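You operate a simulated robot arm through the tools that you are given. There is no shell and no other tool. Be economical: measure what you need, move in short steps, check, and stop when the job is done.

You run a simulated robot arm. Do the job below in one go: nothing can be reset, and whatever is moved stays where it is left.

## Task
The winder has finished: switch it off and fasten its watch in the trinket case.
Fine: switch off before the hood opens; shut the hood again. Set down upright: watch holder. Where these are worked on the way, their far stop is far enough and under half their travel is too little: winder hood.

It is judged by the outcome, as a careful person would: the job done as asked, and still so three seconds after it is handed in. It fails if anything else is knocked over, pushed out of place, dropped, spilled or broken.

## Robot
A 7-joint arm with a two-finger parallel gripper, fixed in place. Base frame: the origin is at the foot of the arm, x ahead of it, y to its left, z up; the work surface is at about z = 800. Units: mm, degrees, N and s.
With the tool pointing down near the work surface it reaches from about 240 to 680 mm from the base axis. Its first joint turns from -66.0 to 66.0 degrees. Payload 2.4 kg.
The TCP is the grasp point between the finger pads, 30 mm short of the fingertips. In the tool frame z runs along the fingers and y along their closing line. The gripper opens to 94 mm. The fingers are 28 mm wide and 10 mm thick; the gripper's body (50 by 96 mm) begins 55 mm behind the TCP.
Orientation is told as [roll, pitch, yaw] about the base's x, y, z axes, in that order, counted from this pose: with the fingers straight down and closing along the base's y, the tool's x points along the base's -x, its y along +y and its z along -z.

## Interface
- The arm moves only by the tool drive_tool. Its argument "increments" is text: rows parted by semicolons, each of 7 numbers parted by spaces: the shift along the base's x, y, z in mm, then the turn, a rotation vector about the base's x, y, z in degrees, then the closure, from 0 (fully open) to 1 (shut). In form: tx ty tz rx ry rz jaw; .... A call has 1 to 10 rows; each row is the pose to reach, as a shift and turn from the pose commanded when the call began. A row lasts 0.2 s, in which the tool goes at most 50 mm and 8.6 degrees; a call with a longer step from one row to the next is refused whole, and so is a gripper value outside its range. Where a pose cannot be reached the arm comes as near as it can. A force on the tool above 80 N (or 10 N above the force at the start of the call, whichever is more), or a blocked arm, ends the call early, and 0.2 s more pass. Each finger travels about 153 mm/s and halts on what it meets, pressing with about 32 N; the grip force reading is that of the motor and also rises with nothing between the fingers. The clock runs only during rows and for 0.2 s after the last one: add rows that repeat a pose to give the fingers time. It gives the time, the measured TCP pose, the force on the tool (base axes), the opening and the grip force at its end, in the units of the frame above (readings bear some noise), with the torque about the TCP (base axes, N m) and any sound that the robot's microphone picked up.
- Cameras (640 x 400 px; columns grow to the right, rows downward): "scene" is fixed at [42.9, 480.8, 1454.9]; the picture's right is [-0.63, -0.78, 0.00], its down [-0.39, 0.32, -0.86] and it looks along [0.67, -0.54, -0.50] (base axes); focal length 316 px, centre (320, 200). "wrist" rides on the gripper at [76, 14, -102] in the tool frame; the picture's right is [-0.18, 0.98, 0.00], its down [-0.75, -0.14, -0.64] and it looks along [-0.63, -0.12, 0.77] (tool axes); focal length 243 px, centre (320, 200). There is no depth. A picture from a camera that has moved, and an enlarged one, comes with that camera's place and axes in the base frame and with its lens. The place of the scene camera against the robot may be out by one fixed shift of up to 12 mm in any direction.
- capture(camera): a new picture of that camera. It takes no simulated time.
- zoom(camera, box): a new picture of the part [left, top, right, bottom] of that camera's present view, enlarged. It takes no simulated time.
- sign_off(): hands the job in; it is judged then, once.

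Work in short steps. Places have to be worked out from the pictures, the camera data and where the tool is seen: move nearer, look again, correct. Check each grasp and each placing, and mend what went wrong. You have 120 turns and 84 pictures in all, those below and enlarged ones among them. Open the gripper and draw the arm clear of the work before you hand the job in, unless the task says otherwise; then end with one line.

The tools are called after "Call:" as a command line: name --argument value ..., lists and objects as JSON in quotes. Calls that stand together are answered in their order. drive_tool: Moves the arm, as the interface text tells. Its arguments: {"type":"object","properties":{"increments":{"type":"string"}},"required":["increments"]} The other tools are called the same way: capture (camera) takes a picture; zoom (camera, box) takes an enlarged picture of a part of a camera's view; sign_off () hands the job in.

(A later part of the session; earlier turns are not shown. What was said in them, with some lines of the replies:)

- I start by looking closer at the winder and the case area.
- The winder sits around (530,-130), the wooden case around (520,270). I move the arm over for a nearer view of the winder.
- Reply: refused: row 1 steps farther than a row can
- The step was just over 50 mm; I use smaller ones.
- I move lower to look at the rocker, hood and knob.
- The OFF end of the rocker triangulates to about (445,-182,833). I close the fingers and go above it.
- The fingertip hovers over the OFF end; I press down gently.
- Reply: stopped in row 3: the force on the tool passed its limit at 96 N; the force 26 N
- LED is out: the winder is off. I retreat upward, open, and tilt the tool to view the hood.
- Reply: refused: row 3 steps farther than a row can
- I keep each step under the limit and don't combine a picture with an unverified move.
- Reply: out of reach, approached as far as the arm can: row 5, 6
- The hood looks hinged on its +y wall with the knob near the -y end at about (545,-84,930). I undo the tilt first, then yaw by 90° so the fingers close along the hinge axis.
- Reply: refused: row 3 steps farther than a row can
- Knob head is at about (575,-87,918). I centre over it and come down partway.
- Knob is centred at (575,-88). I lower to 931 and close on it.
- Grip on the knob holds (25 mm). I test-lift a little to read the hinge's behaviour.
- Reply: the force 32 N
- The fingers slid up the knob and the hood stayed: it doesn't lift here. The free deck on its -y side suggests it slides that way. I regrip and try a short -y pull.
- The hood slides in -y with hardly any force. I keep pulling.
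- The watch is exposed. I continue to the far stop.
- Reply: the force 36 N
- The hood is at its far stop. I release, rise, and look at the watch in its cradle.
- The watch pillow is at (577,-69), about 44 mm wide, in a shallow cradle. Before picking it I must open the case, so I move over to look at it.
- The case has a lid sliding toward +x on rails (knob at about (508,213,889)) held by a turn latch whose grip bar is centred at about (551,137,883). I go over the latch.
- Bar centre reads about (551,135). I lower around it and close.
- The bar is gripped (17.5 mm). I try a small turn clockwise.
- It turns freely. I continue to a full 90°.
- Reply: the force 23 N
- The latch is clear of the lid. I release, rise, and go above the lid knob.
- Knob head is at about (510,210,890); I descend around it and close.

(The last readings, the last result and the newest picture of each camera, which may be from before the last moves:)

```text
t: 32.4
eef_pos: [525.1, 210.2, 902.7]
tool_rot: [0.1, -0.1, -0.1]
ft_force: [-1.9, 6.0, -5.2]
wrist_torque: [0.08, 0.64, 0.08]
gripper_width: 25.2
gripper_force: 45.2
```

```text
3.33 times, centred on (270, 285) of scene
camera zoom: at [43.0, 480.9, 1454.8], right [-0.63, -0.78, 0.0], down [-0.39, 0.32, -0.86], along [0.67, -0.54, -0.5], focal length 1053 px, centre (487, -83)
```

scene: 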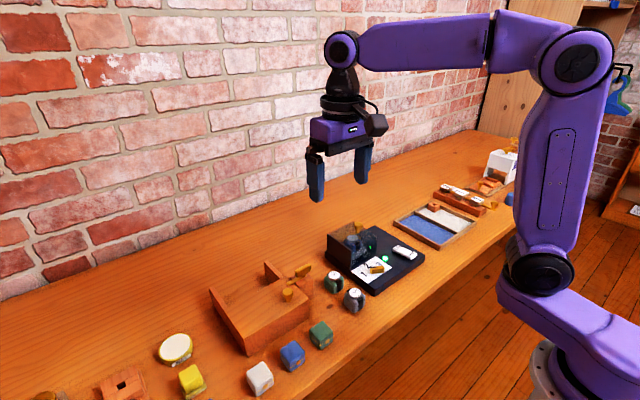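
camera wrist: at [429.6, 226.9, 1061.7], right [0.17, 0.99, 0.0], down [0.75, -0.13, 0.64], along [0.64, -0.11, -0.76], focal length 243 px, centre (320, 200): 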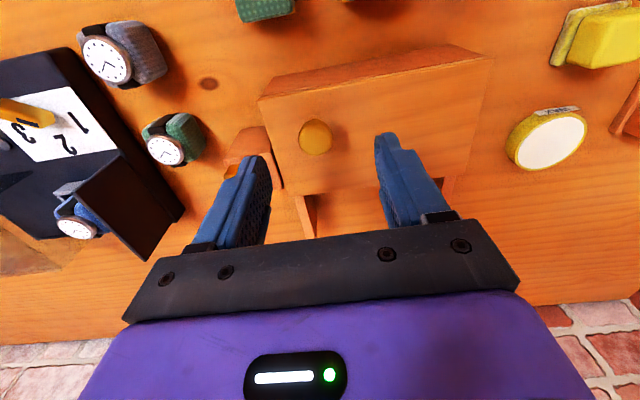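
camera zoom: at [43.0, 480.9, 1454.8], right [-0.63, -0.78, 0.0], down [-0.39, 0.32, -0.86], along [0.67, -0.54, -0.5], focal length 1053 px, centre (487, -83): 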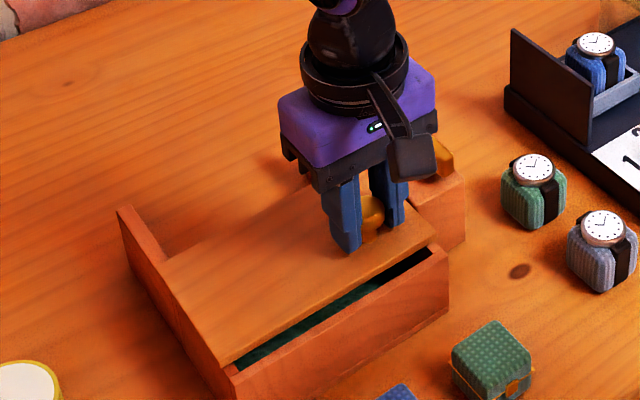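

The lid slides open. I continue toward its far stop.

Call:
drive_tool --increments "9 0 0 0 0 0 0.9; 18 0 0 0 0 0 0.9; 27 0 0 0 0 0 0.9; 36 0 0 0 0 0 0.9; 45 0 0 0 0 0 0.9; 54 0 0 0 0 0 0.9; 63 0 0 0 0 0 0.9; 69 0 0 0 0 0 0.9; 75 0 0 0 0 0 0.9; 80 0 0 0 0 0 0.9"

Call:
zoom --camera "scene" --box '[210, 225, 330, 345]'

```text
t: 34.6
eef_pos: [603.3, 210.4, 905.2]
tool_rot: [-0.1, 0.2, 0.1]
ft_force: [-19.4, 8.5, -4.3]
wrist_torque: [0.08, -0.63, 0.01]
gripper_width: 25.3
gripper_force: 45.3
```

```text
3.33 times, centred on (270, 285) of scene
camera zoom: at [42.5, 481.0, 1454.8], right [-0.63, -0.78, 0.0], down [-0.39, 0.32, -0.86], along [0.67, -0.54, -0.5], focal length 1053 px, centre (487, -83)
```

zoom: 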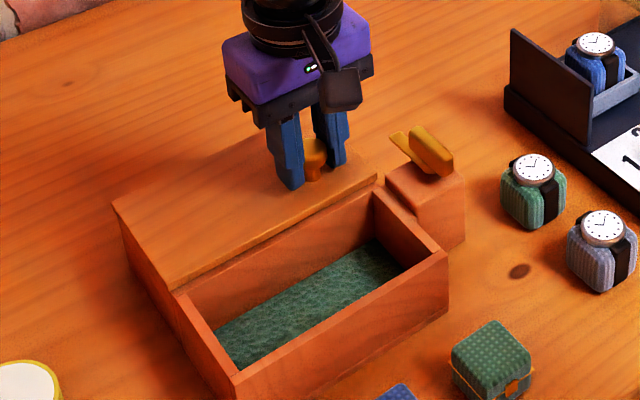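

The case is open with a felt-lined empty interior. I release the knob, rise, and head to the watch while yawing back to 90°.

Call:
drive_tool --increments "-1 0 0 0 0 0 0.6; -1 0 0 0 0 0 0.3; -1 0 0 0 0 0 0.3; -1 0 40 0 0 0 0.3; -5 -20 80 0 0 8 0.3; -10 -55 100 0 0 16 0.2; -15 -100 100 0 0 24 0.1; -18 -145 100 0 0 32 0; -20 -190 100 0 0 40 0; -24 -235 100 0 0 48 0"

Call:
drive_tool --increments "0 -20 -5 0 0 8 0; 0 -40 -10 0 0 16 0; 0 -50 -20 0 0 24 0; 0 -60 -30 0 0 32 0; 0 -60 -40 0 0 40 0; 0 -60 -40 0 0 42 0; 0 -60 -40 0 0 42 0"

Call:
capture --camera "wrist"

Call:
zoom --camera "scene" --box '[230, 205, 410, 345]'

```text
t: 36.8
eef_pos: [582.0, -26.5, 1003.6]
tool_rot: [-0.1, -0.3, 48.2]
ft_force: [-0.1, -1.1, 0.5]
wrist_torque: [0.02, -0.01, 0.02]
gripper_width: 93.9
gripper_force: 0.1
```

```text
t: 38.4
eef_pos: [582.0, -86.7, 963.4]
tool_rot: [0.0, -0.2, 90.1]
ft_force: [0.5, -0.4, 0.1]
wrist_torque: [0.01, 0.02, -0.01]
gripper_width: 94.0
gripper_force: 0.1
```

```text
37 pictures are left
camera wrist: at [568.0, -163.1, 1064.9], right [-0.98, 0.18, 0.0], down [0.14, 0.75, 0.64], along [0.12, 0.63, -0.76], focal length 243 px, centre (320, 200)
```

wrist: 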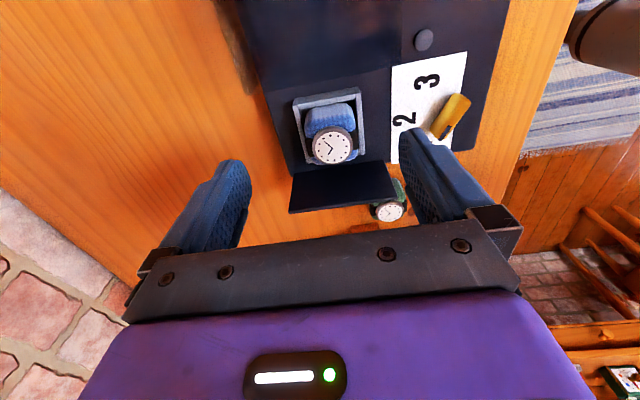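

```text
2.86 times, centred on (320, 275) of scene
camera zoom: at [42.9, 480.8, 1454.9], right [-0.63, -0.78, 0.0], down [-0.39, 0.32, -0.86], along [0.67, -0.54, -0.5], focal length 903 px, centre (320, -14)
```

zoom: 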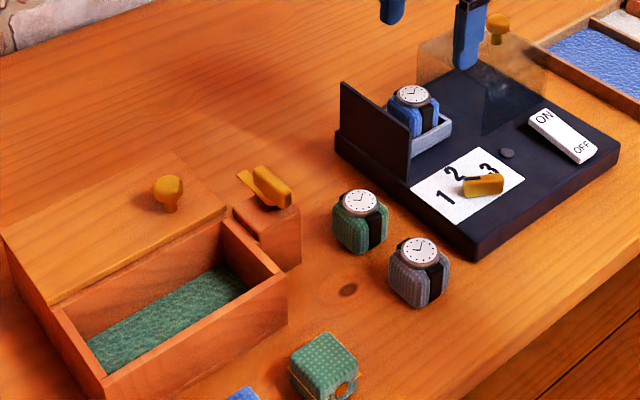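

Watch face at about (576,-69,883). I lower around the pillow to just above the cradle rim and check before closing.

Call:
drive_tool --increments "-6 17 -25 0 0 0 0; -6 17 -50 0 0 0 0; -6 17 -64 0 0 0 0; -6 17 -64 0 0 0 0.3; -6 17 -64 0 0 0 0.3"

Call:
zoom --camera "scene" --box '[310, 195, 400, 275]'

Call:
zoom --camera "wrist" --box '[220, 100, 440, 240]'

```text
t: 39.6
eef_pos: [576.9, -70.9, 900.4]
tool_rot: [0.0, -0.2, 90.1]
ft_force: [-0.2, -0.2, -0.8]
wrist_torque: [-0.01, 0.01, 0.01]
gripper_width: 65.8
gripper_force: 0.0
```

```text
5.00 times, centred on (355, 235) of scene
camera zoom: at [42.9, 480.8, 1454.9], right [-0.63, -0.78, 0.0], down [-0.39, 0.32, -0.86], along [0.67, -0.54, -0.5], focal length 1580 px, centre (145, 25)
```

zoom: 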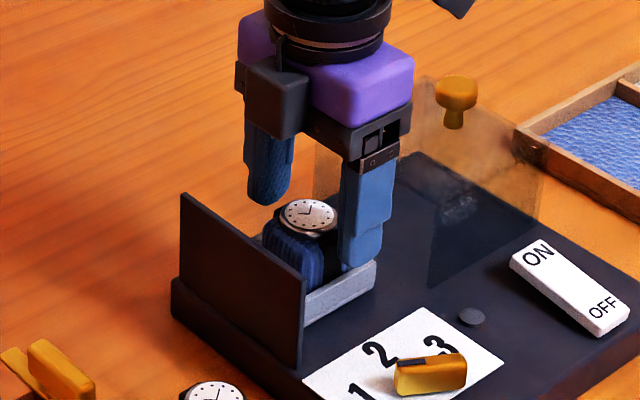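

```text
2.86 times, centred on (330, 170) of wrist
camera zoom: at [561.9, -145.9, 1000.9], right [-0.98, 0.18, 0.0], down [0.14, 0.75, 0.64], along [0.12, 0.63, -0.76], focal length 693 px, centre (291, 286)
```

zoom: 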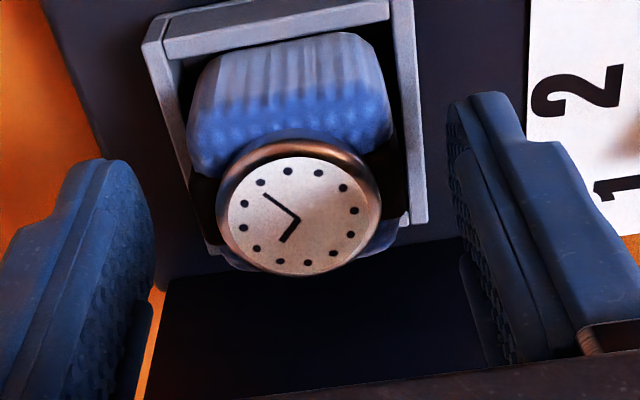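

Centred. I lower 5 mm more, shift +3 in y, and close.

Call:
drive_tool --increments "0 3 -5 0 0 0 0.3; 0 3 -5 0 0 0 0.45; 0 3 -5 0 0 0 0.6; 0 3 -5 0 0 0 0.65; 0 3 -5 0 0 0 0.65"

Call:
zoom --camera "scene" --box '[310, 195, 400, 275]'

```text
t: 40.8
eef_pos: [575.7, -66.2, 895.2]
tool_rot: [0.0, -0.2, 90.0]
ft_force: [-1.2, -0.2, 3.3]
wrist_torque: [0.02, -0.01, 0.0]
gripper_width: 43.4
gripper_force: 31.8
```

```text
5.00 times, centred on (355, 235) of scene
camera zoom: at [42.8, 480.8, 1454.9], right [-0.63, -0.78, 0.0], down [-0.39, 0.32, -0.86], along [0.67, -0.54, -0.5], focal length 1580 px, centre (145, 25)
```

zoom: 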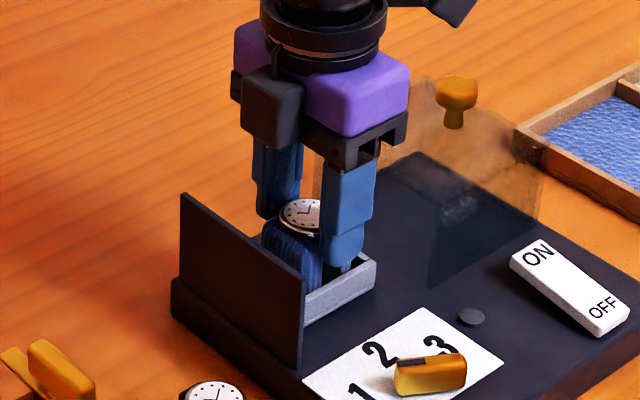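

Gripped at 43 mm. I lift slowly and check.

Call:
drive_tool --increments "0 0 0 0 0 0 0.7; 0 0 6 0 0 0 0.7; 0 0 15 0 0 0 0.7; 0 0 30 0 0 0 0.7; 0 0 50 0 0 0 0.7; 0 0 70 0 0 0 0.7; 0 0 85 0 0 0 0.7; 0 0 85 0 0 0 0.7"

Call:
zoom --camera "scene" --box '[310, 175, 410, 275]'

```text
t: 42.6
eef_pos: [576.3, -66.2, 980.0]
tool_rot: [0.1, -0.2, 90.0]
ft_force: [0.2, 0.5, 0.6]
wrist_torque: [0.01, -0.04, 0.02]
gripper_width: 28.1
gripper_force: 0.0
```

```text
4.00 times, centred on (360, 225) of scene
camera zoom: at [42.9, 480.8, 1454.9], right [-0.63, -0.78, 0.0], down [-0.39, 0.32, -0.86], along [0.67, -0.54, -0.5], focal length 1264 px, centre (160, 100)
```

zoom: 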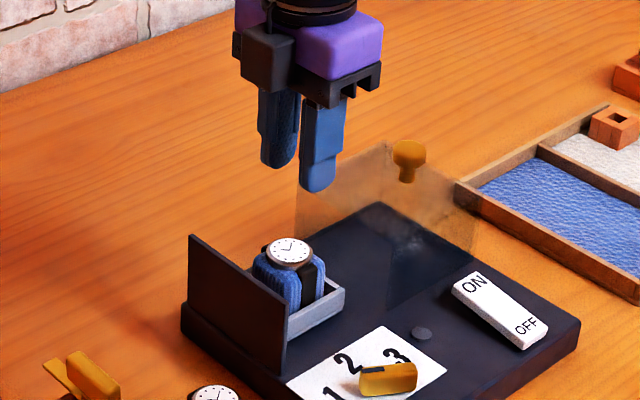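

The grip slipped off the rounded top; the holder stayed in its cradle. I'll go back, feel down lower to the rim in small steps, and grip fully.

Call:
drive_tool --increments "0 0 -20 0 0 0 0.3; 0 0 -50 0 0 0 0.3; 0 0 -82 0 0 0 0.3; 0 0 -84 0 0 0 0.3; 0 0 -86 0 0 0 0.3; 0 0 -88 0 0 0 0.3; 0 0 -89 0 0 0 0.3; 0 0 -90 0 0 0 0.3; 0 0 -90 0 0 0 0.3"

Call:
zoom --camera "wrist" --box '[220, 100, 440, 240]'

Call:
zoom --camera "scene" --box '[320, 215, 380, 275]'

```text
t: 44.6
eef_pos: [576.2, -65.2, 889.8]
tool_rot: [-0.1, -0.2, 90.1]
ft_force: [0.2, -0.7, 0.7]
wrist_torque: [-0.04, 0.01, 0.0]
gripper_width: 66.0
gripper_force: 0.1
```

```text
2.86 times, centred on (330, 170) of wrist
camera zoom: at [561.8, -142.6, 990.6], right [-0.98, 0.18, 0.0], down [0.14, 0.75, 0.64], along [0.12, 0.63, -0.76], focal length 693 px, centre (291, 286)
```

zoom: 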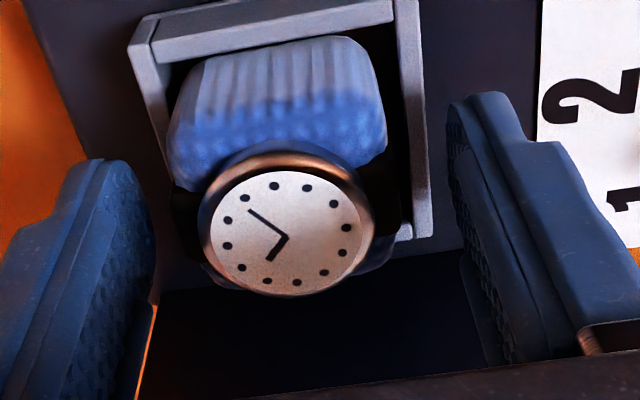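

```text
6.67 times, centred on (350, 245) of scene
camera zoom: at [42.9, 480.8, 1454.9], right [-0.63, -0.78, 0.0], down [-0.39, 0.32, -0.86], along [0.67, -0.54, -0.5], focal length 2106 px, centre (120, -100)
```

zoom: 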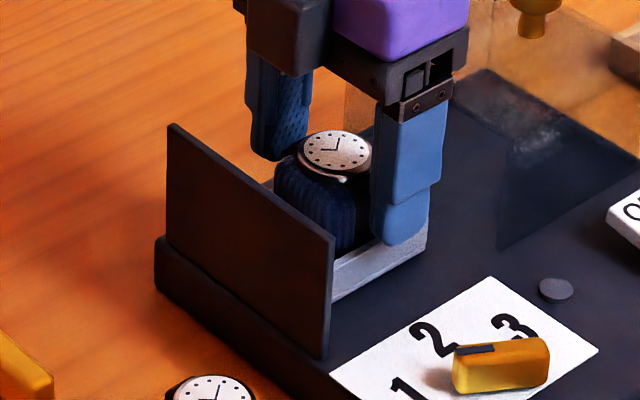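

Triangulating again, the rim is only at about z=848, so I can grip lower: tips at 852. Lower 8 mm and close.

Call:
drive_tool --increments "0 -2 -3 0 0 0 0.3; 0 -2 -6 0 0 0 0.3; 0 -2 -8 0 0 0 0.3; 0 -2 -8 0 0 0 0.5; 0 -2 -8 0 0 0 0.8; 0 -2 -8 0 0 0 0.9; 0 -2 -8 0 0 0 0.9"

Call:
drive_tool --increments "0 0 4 0 0 0 0.9; 0 0 10 0 0 0 0.9; 0 0 18 0 0 0 0.9; 0 0 18 0 0 0 0.9"

Call:
zoom --camera "scene" --box '[320, 205, 380, 265]'

```text
t: 46.2
eef_pos: [576.3, -68.3, 882.8]
tool_rot: [0.0, -0.2, 90.0]
ft_force: [-1.1, -1.1, 13.3]
wrist_torque: [-0.01, 0.32, 0.0]
gripper_width: 43.6
gripper_force: 31.9
```

```text
t: 47.2
eef_pos: [575.7, -67.0, 899.1]
tool_rot: [0.0, -0.1, 90.0]
ft_force: [-0.8, -0.4, -1.5]
wrist_torque: [0.0, 0.03, 0.01]
gripper_width: 43.5
gripper_force: 32.0
```

```text
6.67 times, centred on (350, 235) of scene
camera zoom: at [43.0, 480.8, 1454.9], right [-0.63, -0.78, 0.0], down [-0.39, 0.32, -0.86], along [0.67, -0.54, -0.5], focal length 2106 px, centre (120, -33)
```

zoom: 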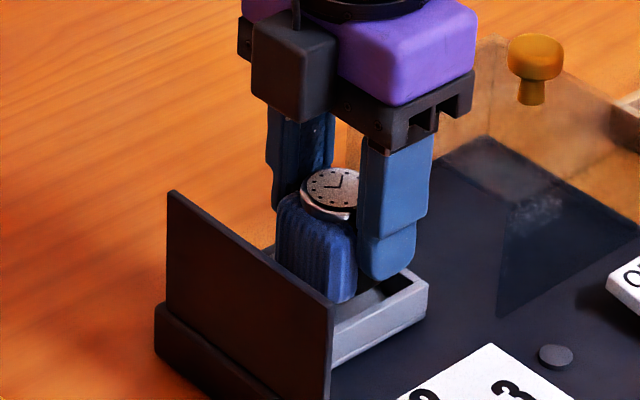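

The holder is lifted out cleanly. I raise it further and check.

Call:
drive_tool --increments "0 0 15 0 0 0 0.9; 0 0 35 0 0 0 0.9; 0 0 60 0 0 0 0.9; 0 0 85 0 0 0 0.9; 0 0 100 0 0 0 0.9; 0 0 100 0 0 0 0.9"

Call:
drive_tool --increments "-5 15 0 0 0 -4 0.9; -10 40 0 0 0 -12 0.9; -15 70 0 0 0 -20 0.9; -20 100 0 0 0 -28 0.9; -25 135 0 0 0 -36 0.9; -30 170 0 0 0 -44 0.9; -35 205 0 0 0 -52 0.9; -40 240 0 0 0 -60 0.9; -45 270 0 0 0 -68 0.9; -48 290 0 0 0 -76 0.9"

Call:
drive_tool --increments "0 10 0 0 0 -6 0.9; 0 22 0 0 0 -11 0.9; 0 25 0 0 0 -14 0.9; 0 25 0 0 0 -14 0.9"

Call:
capture --camera "wrist"

Call:
zoom --camera "scene" --box '[190, 215, 330, 365]'

```text
t: 48.6
eef_pos: [575.1, -67.3, 1000.7]
tool_rot: [0.0, -0.2, 90.0]
ft_force: [1.1, -0.2, -1.0]
wrist_torque: [-0.01, 0.0, -0.01]
gripper_width: 43.4
gripper_force: 31.8
```

```text
t: 50.8
eef_pos: [526.5, 222.1, 999.9]
tool_rot: [0.0, -0.3, 13.9]
ft_force: [-0.1, -0.1, -0.7]
wrist_torque: [-0.01, -0.05, 0.01]
gripper_width: 43.6
gripper_force: 31.9
```

```text
t: 51.8
eef_pos: [527.2, 246.6, 999.9]
tool_rot: [0.0, -0.2, -0.2]
ft_force: [0.6, 0.2, -0.7]
wrist_torque: [-0.01, -0.01, 0.0]
gripper_width: 43.4
gripper_force: 32.0
```

```text
28 pictures are left
camera wrist: at [451.4, 260.8, 1100.7], right [0.19, 0.98, 0.0], down [0.75, -0.14, 0.64], along [0.63, -0.12, -0.76], focal length 243 px, centre (320, 200)
```

wrist: 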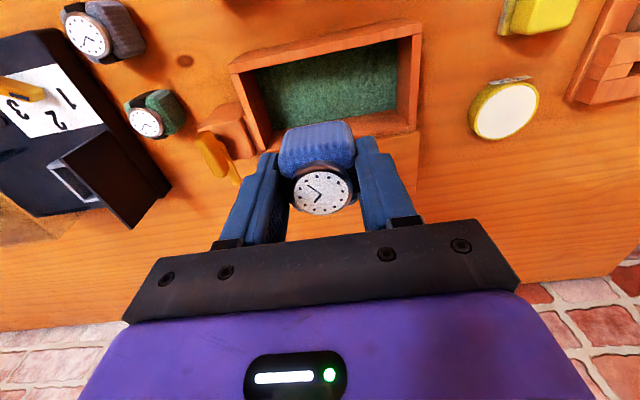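

```text
2.67 times, centred on (260, 290) of scene
camera zoom: at [42.9, 480.8, 1454.9], right [-0.63, -0.78, 0.0], down [-0.39, 0.32, -0.86], along [0.67, -0.54, -0.5], focal length 842 px, centre (480, -40)
```

zoom: 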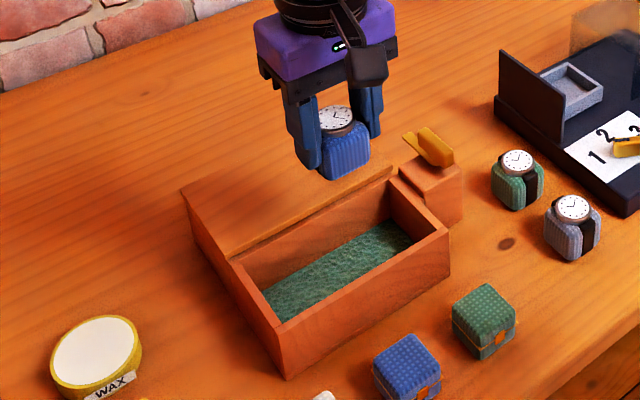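

The holder hangs upright over the case; interior centre is about (530,252). I lower it in.

Call:
drive_tool --increments "1 2 -30 0 0 0 0.9; 2 4 -60 0 0 0 0.9; 2 5 -90 0 0 0 0.9; 2 5 -115 0 0 0 0.9; 2 5 -130 0 0 0 0.9; 2 5 -138 0 0 0 0.9; 2 5 -143 0 0 0 0.9; 2 5 -143 0 0 0 0.9"

Call:
zoom --camera "scene" --box '[210, 235, 310, 345]'

Call:
capture --camera "wrist"

```text
t: 53.6
eef_pos: [528.1, 251.7, 856.7]
tool_rot: [-0.1, -0.2, 0.0]
ft_force: [-0.1, -0.7, -1.3]
wrist_torque: [0.03, 0.02, 0.02]
gripper_width: 43.5
gripper_force: 32.4
```

```text
3.64 times, centred on (260, 290) of scene
camera zoom: at [43.0, 480.8, 1454.9], right [-0.63, -0.78, 0.0], down [-0.39, 0.32, -0.86], along [0.67, -0.54, -0.5], focal length 1149 px, centre (538, -127)
```

zoom: 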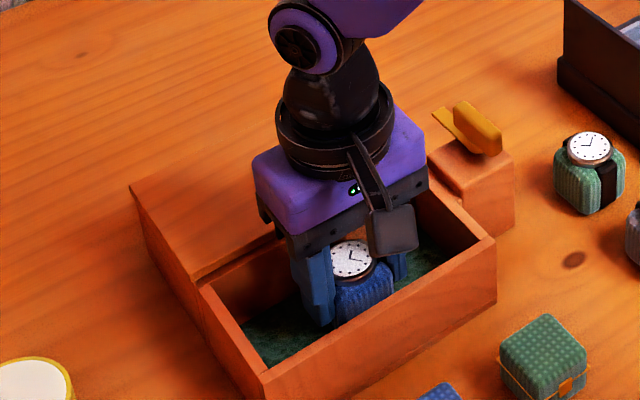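

```text
25 pictures are left
camera wrist: at [453.2, 265.9, 957.4], right [0.18, 0.98, 0.0], down [0.75, -0.14, 0.64], along [0.63, -0.12, -0.76], focal length 243 px, centre (320, 200)
```

wrist: 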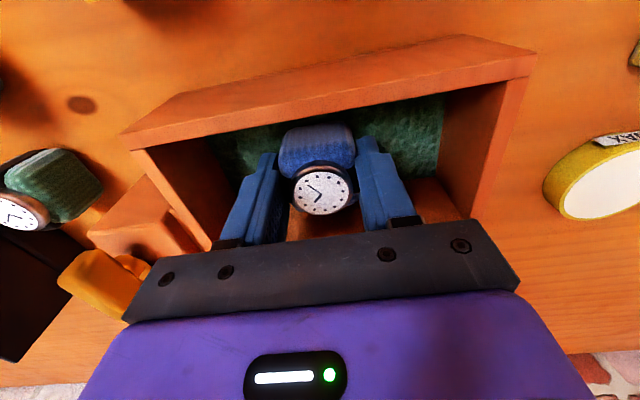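

No contact yet. I lower in small steps until the floor is felt.

Call:
drive_tool --increments "0 0 -2 0 0 0 0.9; 0 0 -4 0 0 0 0.9; 0 0 -6 0 0 0 0.9; 0 0 -7 0 0 0 0.9; 0 0 -7 0 0 0 0.9"

```text
t: 54.8
eef_pos: [528.9, 252.3, 855.2]
tool_rot: [0.2, -0.4, 0.0]
ft_force: [-17.9, -8.6, 61.6]
wrist_torque: [-0.04, 0.72, 0.0]
gripper_width: 43.5
gripper_force: 32.1
```

Floor is felt at TCP 855. I relieve the pressure, then open gently.

Call:
drive_tool --increments "0 0 3 0 0 0 0.9; 0 0 6 0 0 0 0.9; 0 0 6 0 0 0 0.5; 0 0 6 0 0 0 0.4; 0 0 6 0 0 0 0.35; 0 0 6 0 0 0 0.35"

Call:
drive_tool --increments "0 0 15 0 0 0 0.35; 0 0 40 0 0 0 0.35; 0 0 70 0 0 0 0.35; 0 0 100 0 0 0 0.35; 0 0 120 0 0 0 0.35; 0 0 120 0 0 0 0.35"

Call:
zoom --camera "scene" --box '[210, 235, 310, 345]'

Call:
capture --camera "wrist"

```text
t: 56.2
eef_pos: [529.3, 251.0, 856.4]
tool_rot: [0.1, -0.3, 0.0]
ft_force: [-0.9, 0.8, 0.7]
wrist_torque: [-0.02, -0.03, -0.01]
gripper_width: 61.3
gripper_force: 0.0
```

```text
t: 57.6
eef_pos: [530.3, 251.3, 977.3]
tool_rot: [0.0, -0.2, 0.0]
ft_force: [-0.4, 1.1, 0.6]
wrist_torque: [-0.01, -0.03, 0.02]
gripper_width: 61.1
gripper_force: 0.1
```

```text
3.64 times, centred on (260, 290) of scene
camera zoom: at [42.9, 480.8, 1454.9], right [-0.63, -0.78, 0.0], down [-0.39, 0.32, -0.86], along [0.67, -0.54, -0.5], focal length 1149 px, centre (538, -127)
```

zoom: 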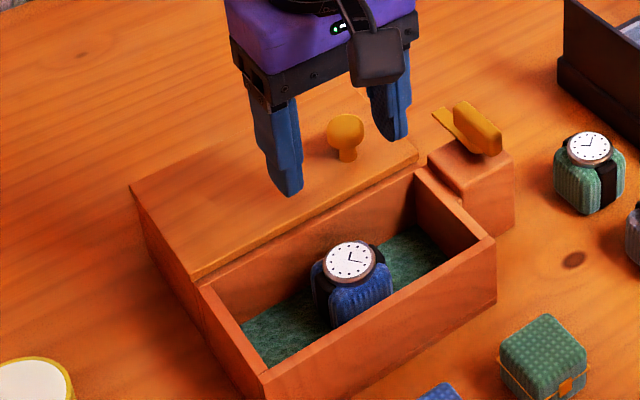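

```text
23 pictures are left
camera wrist: at [453.6, 265.7, 1077.6], right [0.18, 0.98, 0.0], down [0.75, -0.14, 0.64], along [0.63, -0.12, -0.76], focal length 243 px, centre (320, 200)
```

wrist: 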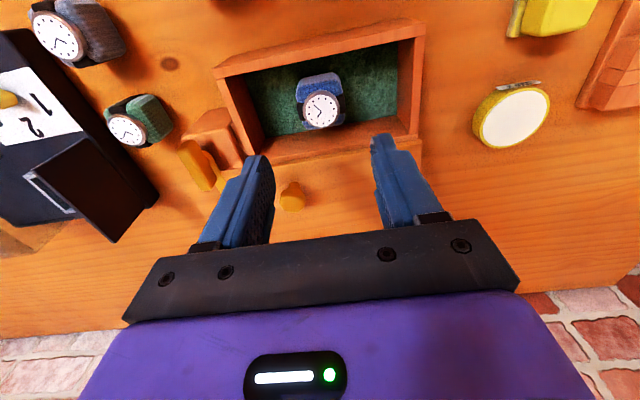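

The watch stands upright in the case. Now I go to the lid knob at about (602,210) and slide the lid shut.

Call:
drive_tool --increments "25 -15 0 0 0 0 0.3; 50 -30 0 0 0 0 0.3; 72 -41 -10 0 0 0 0.3; 72 -41 -40 0 0 0 0.3; 72 -41 -72 0 0 0 0.3; 72 -41 -72 0 0 0 0.6; 72 -41 -72 0 0 0 0.9; 72 -41 -72 0 0 0 0.9"

Call:
zoom --camera "scene" --box '[210, 225, 330, 345]'

```text
t: 59.4
eef_pos: [601.5, 210.3, 904.6]
tool_rot: [-0.1, -0.1, 0.0]
ft_force: [-0.2, -7.8, 1.2]
wrist_torque: [-0.14, 0.25, -0.07]
gripper_width: 25.5
gripper_force: 45.0
```

```text
3.33 times, centred on (270, 285) of scene
camera zoom: at [42.9, 480.5, 1455.0], right [-0.63, -0.78, 0.0], down [-0.39, 0.32, -0.86], along [0.67, -0.54, -0.5], focal length 1053 px, centre (487, -83)
```

zoom: 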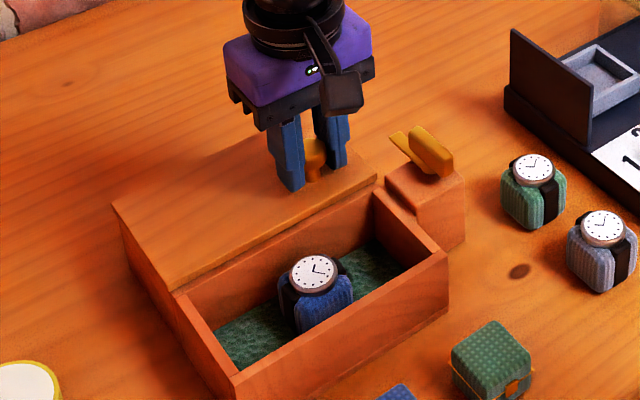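

Knob gripped. I slide the lid back toward the robot.

Call:
drive_tool --increments "-8 0 0 0 0 0 0.9; -17 0 0 0 0 0 0.9; -26 0 0 0 0 0 0.9; -35 0 0 0 0 0 0.9; -44 0 0 0 0 0 0.9; -53 0 0 0 0 0 0.9; -62 0 0 0 0 0 0.9; -71 0 0 0 0 0 0.9; -79 0 0 0 0 0 0.9; -79 0 0 0 0 0 0.9"

Call:
drive_tool --increments "-4 0 0 0 0 0 0.9; -8 0 0 0 0 0 0.9; -12 0 0 0 0 0 0.9; -15 0 0 0 0 0 0.9; -17 0 0 0 0 0 0.9; -17 0 0 0 0 0 0.9"

Call:
zoom --camera "scene" --box '[210, 225, 330, 345]'

```text
t: 61.6
eef_pos: [521.7, 210.6, 903.1]
tool_rot: [-0.2, 0.0, 0.0]
ft_force: [-0.6, -17.7, -22.6]
wrist_torque: [-0.27, 0.0, 0.0]
gripper_width: 25.5
gripper_force: 44.7
```

```text
t: 63.0
eef_pos: [505.4, 210.4, 903.2]
tool_rot: [-0.1, 0.0, -0.1]
ft_force: [7.3, -18.6, -29.0]
wrist_torque: [-0.28, 0.23, 0.02]
gripper_width: 25.2
gripper_force: 45.5
```

```text
3.33 times, centred on (270, 285) of scene
camera zoom: at [43.6, 480.5, 1454.9], right [-0.63, -0.78, 0.0], down [-0.39, 0.32, -0.86], along [0.67, -0.54, -0.5], focal length 1053 px, centre (487, -83)
```

zoom: 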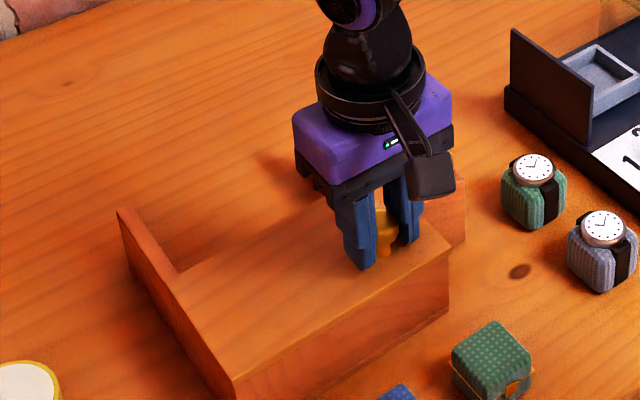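

The lid is shut as at the start. I release, rise, and go back to the latch bar.

Call:
drive_tool --increments "1 0 0 0 0 0 0.6; 1 0 0 0 0 0 0.4; 1 0 30 0 0 0 0.4; 10 -20 60 0 0 0 0.4; 25 -50 60 0 0 0 0.5; 45 -75 60 0 0 0 0.5; 45 -75 40 0 0 0 0.5; 45 -75 40 0 0 0 0.5"

Call:
capture --camera "wrist"

```text
t: 64.8
eef_pos: [551.6, 135.5, 943.4]
tool_rot: [-0.1, -0.2, 0.0]
ft_force: [0.3, -0.2, -1.0]
wrist_torque: [0.01, 0.01, 0.01]
gripper_width: 46.9
gripper_force: 0.0
```

```text
20 pictures are left
camera wrist: at [475.1, 149.4, 1044.8], right [0.18, 0.98, 0.0], down [0.75, -0.14, 0.64], along [0.63, -0.12, -0.76], focal length 243 px, centre (320, 200)
```

wrist: 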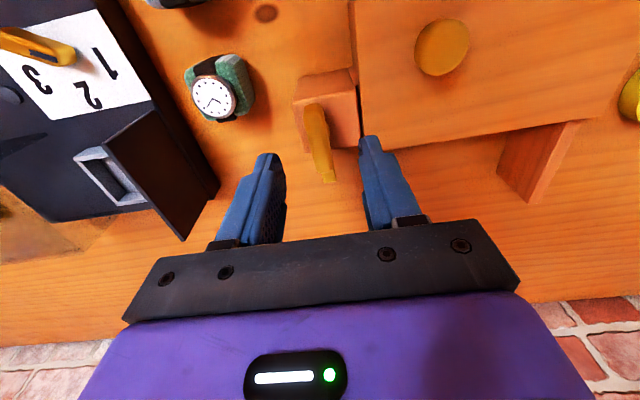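

The bar lies between the fingers. I lower and grip it.

Call:
drive_tool --increments "-1 0 -15 0 0 0 0.5; -1 0 -30 0 0 0 0.5; -1 0 -41 0 0 0 0.5; -1 0 -41 0 0 0 0.8; -1 0 -41 0 0 0 0.95; -1 0 -41 0 0 0 0.95"

Call:
drive_tool --increments "0 0 0 0 0 8 0.95; 0 0 0 0 0 16 0.95; 0 0 0 0 0 24 0.95; 0 0 0 0 0 32 0.95; 0 0 0 0 0 40 0.95; 0 0 0 0 0 48 0.95; 0 0 0 0 0 56 0.95; 0 0 0 0 0 64 0.95; 0 0 0 0 0 72 0.95; 0 0 0 0 0 80 0.95"

Call:
drive_tool --increments "0 0 0 0 0 4 0.95; 0 0 0 0 0 8 0.95; 0 0 0 0 0 10 0.95; 0 0 0 0 0 10 0.95"

Call:
zoom --camera "scene" --box '[250, 235, 330, 300]'

```text
t: 66.2
eef_pos: [550.0, 134.6, 905.9]
tool_rot: [-0.1, -0.2, 0.0]
ft_force: [-2.7, -5.7, 32.2]
wrist_torque: [-0.08, 1.86, 0.18]
gripper_width: 12.8
gripper_force: 44.5
```

```text
t: 68.4
eef_pos: [550.3, 135.7, 904.8]
tool_rot: [-0.1, -0.3, 80.0]
ft_force: [-2.9, -11.5, 38.0]
wrist_torque: [0.77, 0.21, 0.01]
gripper_width: 12.8
gripper_force: 45.3
```

```text
t: 69.4
eef_pos: [550.0, 134.8, 906.0]
tool_rot: [-0.3, -0.3, 90.0]
ft_force: [-2.7, -12.2, 41.9]
wrist_torque: [0.38, 0.87, -0.17]
gripper_width: 12.9
gripper_force: 45.0
```

```text
6.15 times, centred on (290, 268) of scene
camera zoom: at [42.2, 480.3, 1455.1], right [-0.63, -0.78, 0.0], down [-0.39, 0.32, -0.86], along [0.67, -0.54, -0.5], focal length 1944 px, centre (505, -215)
```

zoom: 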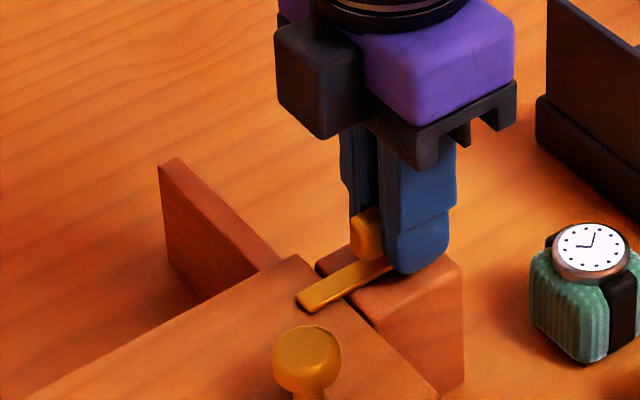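

The strip is back over the lid as at the start. I relieve, release and rise, then look.

Call:
drive_tool --increments "0 0 0 0 0 0 0.7; 0 0 0 0 0 0 0.5; 0 0 20 0 0 0 0.4; 0 0 60 0 0 0 0.3; 0 0 95 0 0 0 0.3; 0 0 95 0 0 0 0.3"

Call:
zoom --camera "scene" --box '[200, 235, 330, 360]'

Call:
capture --camera "wrist"

```text
t: 70.8
eef_pos: [548.2, 136.8, 997.3]
tool_rot: [0.0, -0.3, 90.0]
ft_force: [0.7, -0.4, 0.3]
wrist_torque: [-0.03, -0.03, 0.03]
gripper_width: 65.8
gripper_force: 0.1
```

```text
3.20 times, centred on (265, 298) of scene
camera zoom: at [42.9, 480.8, 1454.9], right [-0.63, -0.78, 0.0], down [-0.39, 0.32, -0.86], along [0.67, -0.54, -0.5], focal length 1011 px, centre (496, -112)
```

zoom: 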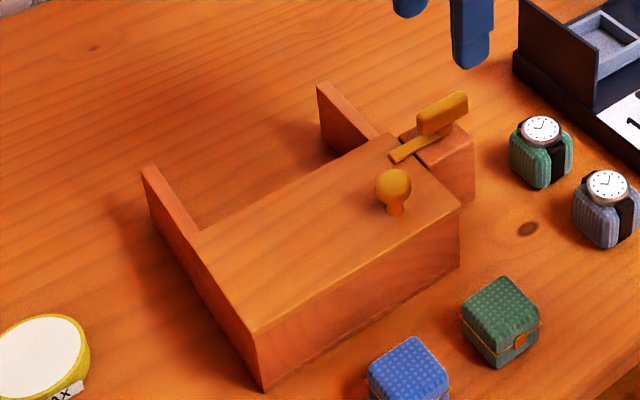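

```text
17 pictures are left
camera wrist: at [534.4, 58.8, 1098.4], right [-0.98, 0.18, 0.0], down [0.14, 0.75, 0.64], along [0.12, 0.63, -0.76], focal length 243 px, centre (320, 200)
```

wrist: 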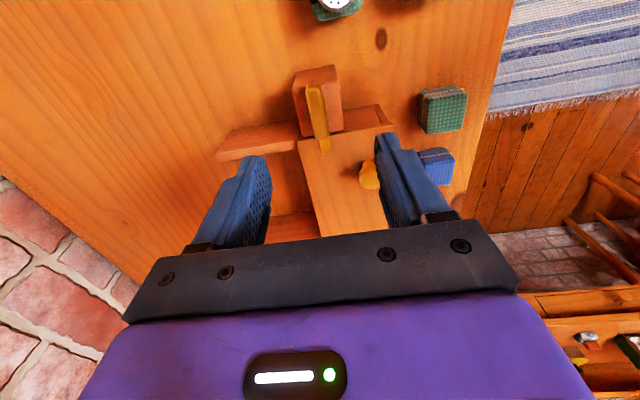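

The case is latched as at the start. Now back to the winder hood knob, near (575,-192).

Call:
drive_tool --increments "3 -40 0 0 0 0 0.3; 6 -85 0 0 0 0 0.3; 9 -130 0 0 0 0 0.3; 12 -175 0 0 0 0 0.3; 16 -220 0 0 0 0 0.3; 20 -265 0 0 0 0 0.2; 24 -305 -10 0 0 0 0.2; 27 -329 -30 0 0 0 0.2; 27 -329 -40 0 0 0 0.2; 27 -329 -40 0 0 0 0.2"

Call:
capture --camera "wrist"

```text
t: 73.0
eef_pos: [577.5, -193.0, 958.0]
tool_rot: [0.0, -0.2, 90.0]
ft_force: [0.7, -0.9, -0.6]
wrist_torque: [0.01, 0.0, 0.0]
gripper_width: 75.3
gripper_force: 0.0
```

```text
16 pictures are left
camera wrist: at [563.5, -270.1, 1058.1], right [-0.98, 0.18, 0.0], down [0.14, 0.75, 0.64], along [0.12, 0.63, -0.76], focal length 243 px, centre (320, 200)
```

wrist: 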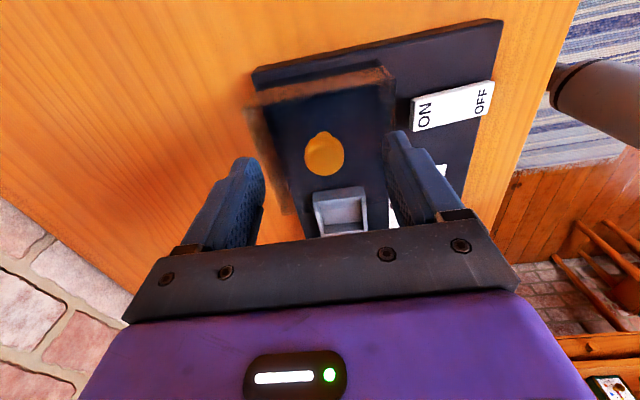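

Knob at (575.5,-193). I lower to it, grip, and slide the hood back +y.

Call:
drive_tool --increments "-2 0 -13 0 0 0 0.2; -2 0 -26 0 0 0 0.2; -2 0 -26 0 0 0 0.5; -2 0 -26 0 0 0 0.8; -2 0 -26 0 0 0 0.9; -2 0 -26 0 0 0 0.9"

Call:
drive_tool --increments "0 9 0 0 0 0 0.9; 0 18 0 0 0 0 0.9; 0 27 0 0 0 0 0.9; 0 36 0 0 0 0 0.9; 0 45 0 0 0 0 0.9; 0 54 0 0 0 0 0.9; 0 63 0 0 0 0 0.9; 0 72 0 0 0 0 0.9; 0 81 0 0 0 0 0.9; 0 90 0 0 0 0 0.9"

Call:
drive_tool --increments "0 4 0 0 0 0 0.9; 0 8 0 0 0 0 0.9; 0 12 0 0 0 0 0.9; 0 16 0 0 0 0 0.9; 0 19 0 0 0 0 0.9; 0 19 0 0 0 0 0.9"

Call:
zoom --camera "scene" --box '[310, 195, 410, 275]'

```text
t: 74.4
eef_pos: [575.7, -192.0, 931.9]
tool_rot: [0.1, -0.1, 89.9]
ft_force: [-0.2, -0.2, -1.2]
wrist_torque: [-0.06, -0.06, -0.01]
gripper_width: 25.3
gripper_force: 45.1
```

```text
t: 76.6
eef_pos: [575.0, -101.0, 931.4]
tool_rot: [0.0, -0.2, 89.9]
ft_force: [8.4, 0.8, -6.7]
wrist_torque: [-0.69, -0.15, -0.21]
gripper_width: 25.3
gripper_force: 44.7
```

```text
t: 78.0
eef_pos: [575.9, -87.9, 931.9]
tool_rot: [-0.1, -0.1, 89.8]
ft_force: [11.1, -17.7, -12.4]
wrist_torque: [0.31, -0.19, -0.11]
gripper_width: 25.4
gripper_force: 44.6
```

```text
5.00 times, centred on (360, 235) of scene
camera zoom: at [43.5, 480.2, 1455.0], right [-0.63, -0.78, 0.0], down [-0.39, 0.32, -0.86], along [0.67, -0.54, -0.5], focal length 1580 px, centre (120, 25)
```

zoom: 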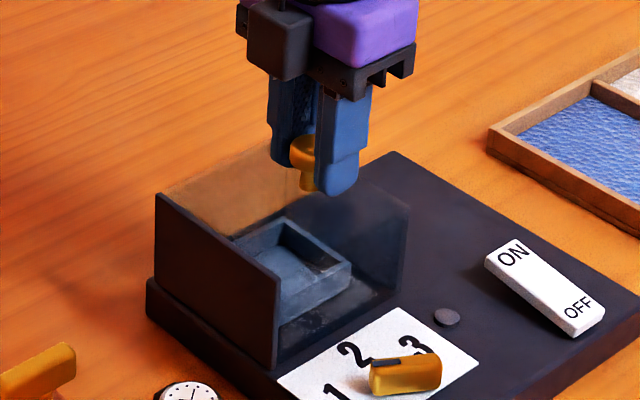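

The hood is shut against its stop, matching the start. I release and draw the arm clear.

Call:
drive_tool --increments "0 -3 0 0 0 0 0.6; 0 -3 0 0 0 0 0.2; 0 -3 0 0 0 0 0; 0 -3 30 0 0 0 0; 0 -3 70 0 0 0 0; -20 -3 110 0 0 0 0; -50 -3 145 0 0 0 0; -90 -3 160 0 0 0 0; -120 -3 170 0 0 0 0; -120 -3 170 0 0 0 0"

Call:
capture --camera "scene"

Call:
zoom --camera "scene" --box '[310, 195, 430, 295]'

```text
t: 80.2
eef_pos: [453.8, -86.4, 1101.9]
tool_rot: [0.0, -0.2, 90.0]
ft_force: [0.3, -0.3, -0.6]
wrist_torque: [-0.01, 0.0, 0.0]
gripper_width: 94.1
gripper_force: 0.1
```

```text
14 pictures are left
```

scene: 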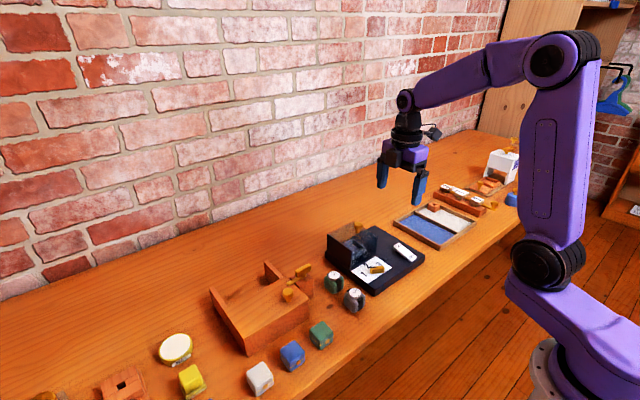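

```text
4.00 times, centred on (370, 245) of scene
camera zoom: at [42.9, 480.8, 1454.9], right [-0.63, -0.78, 0.0], down [-0.39, 0.32, -0.86], along [0.67, -0.54, -0.5], focal length 1264 px, centre (120, 20)
```

zoom: 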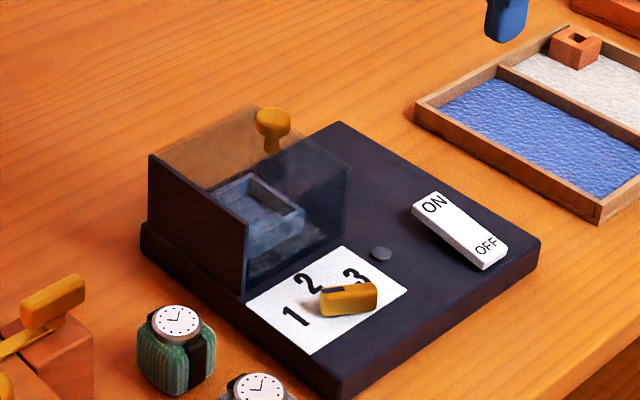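

Everything looks as it should: winder off, hood shut, case closed and latched, nothing else moved. I hand the job in.

Call:
sign_off

```text
The job is handed in.
```

The winder was switched off before its hood was opened, its watch now stands upright in the latched trinket case, the hood is shut again, and the arm is clear with the gripper open.
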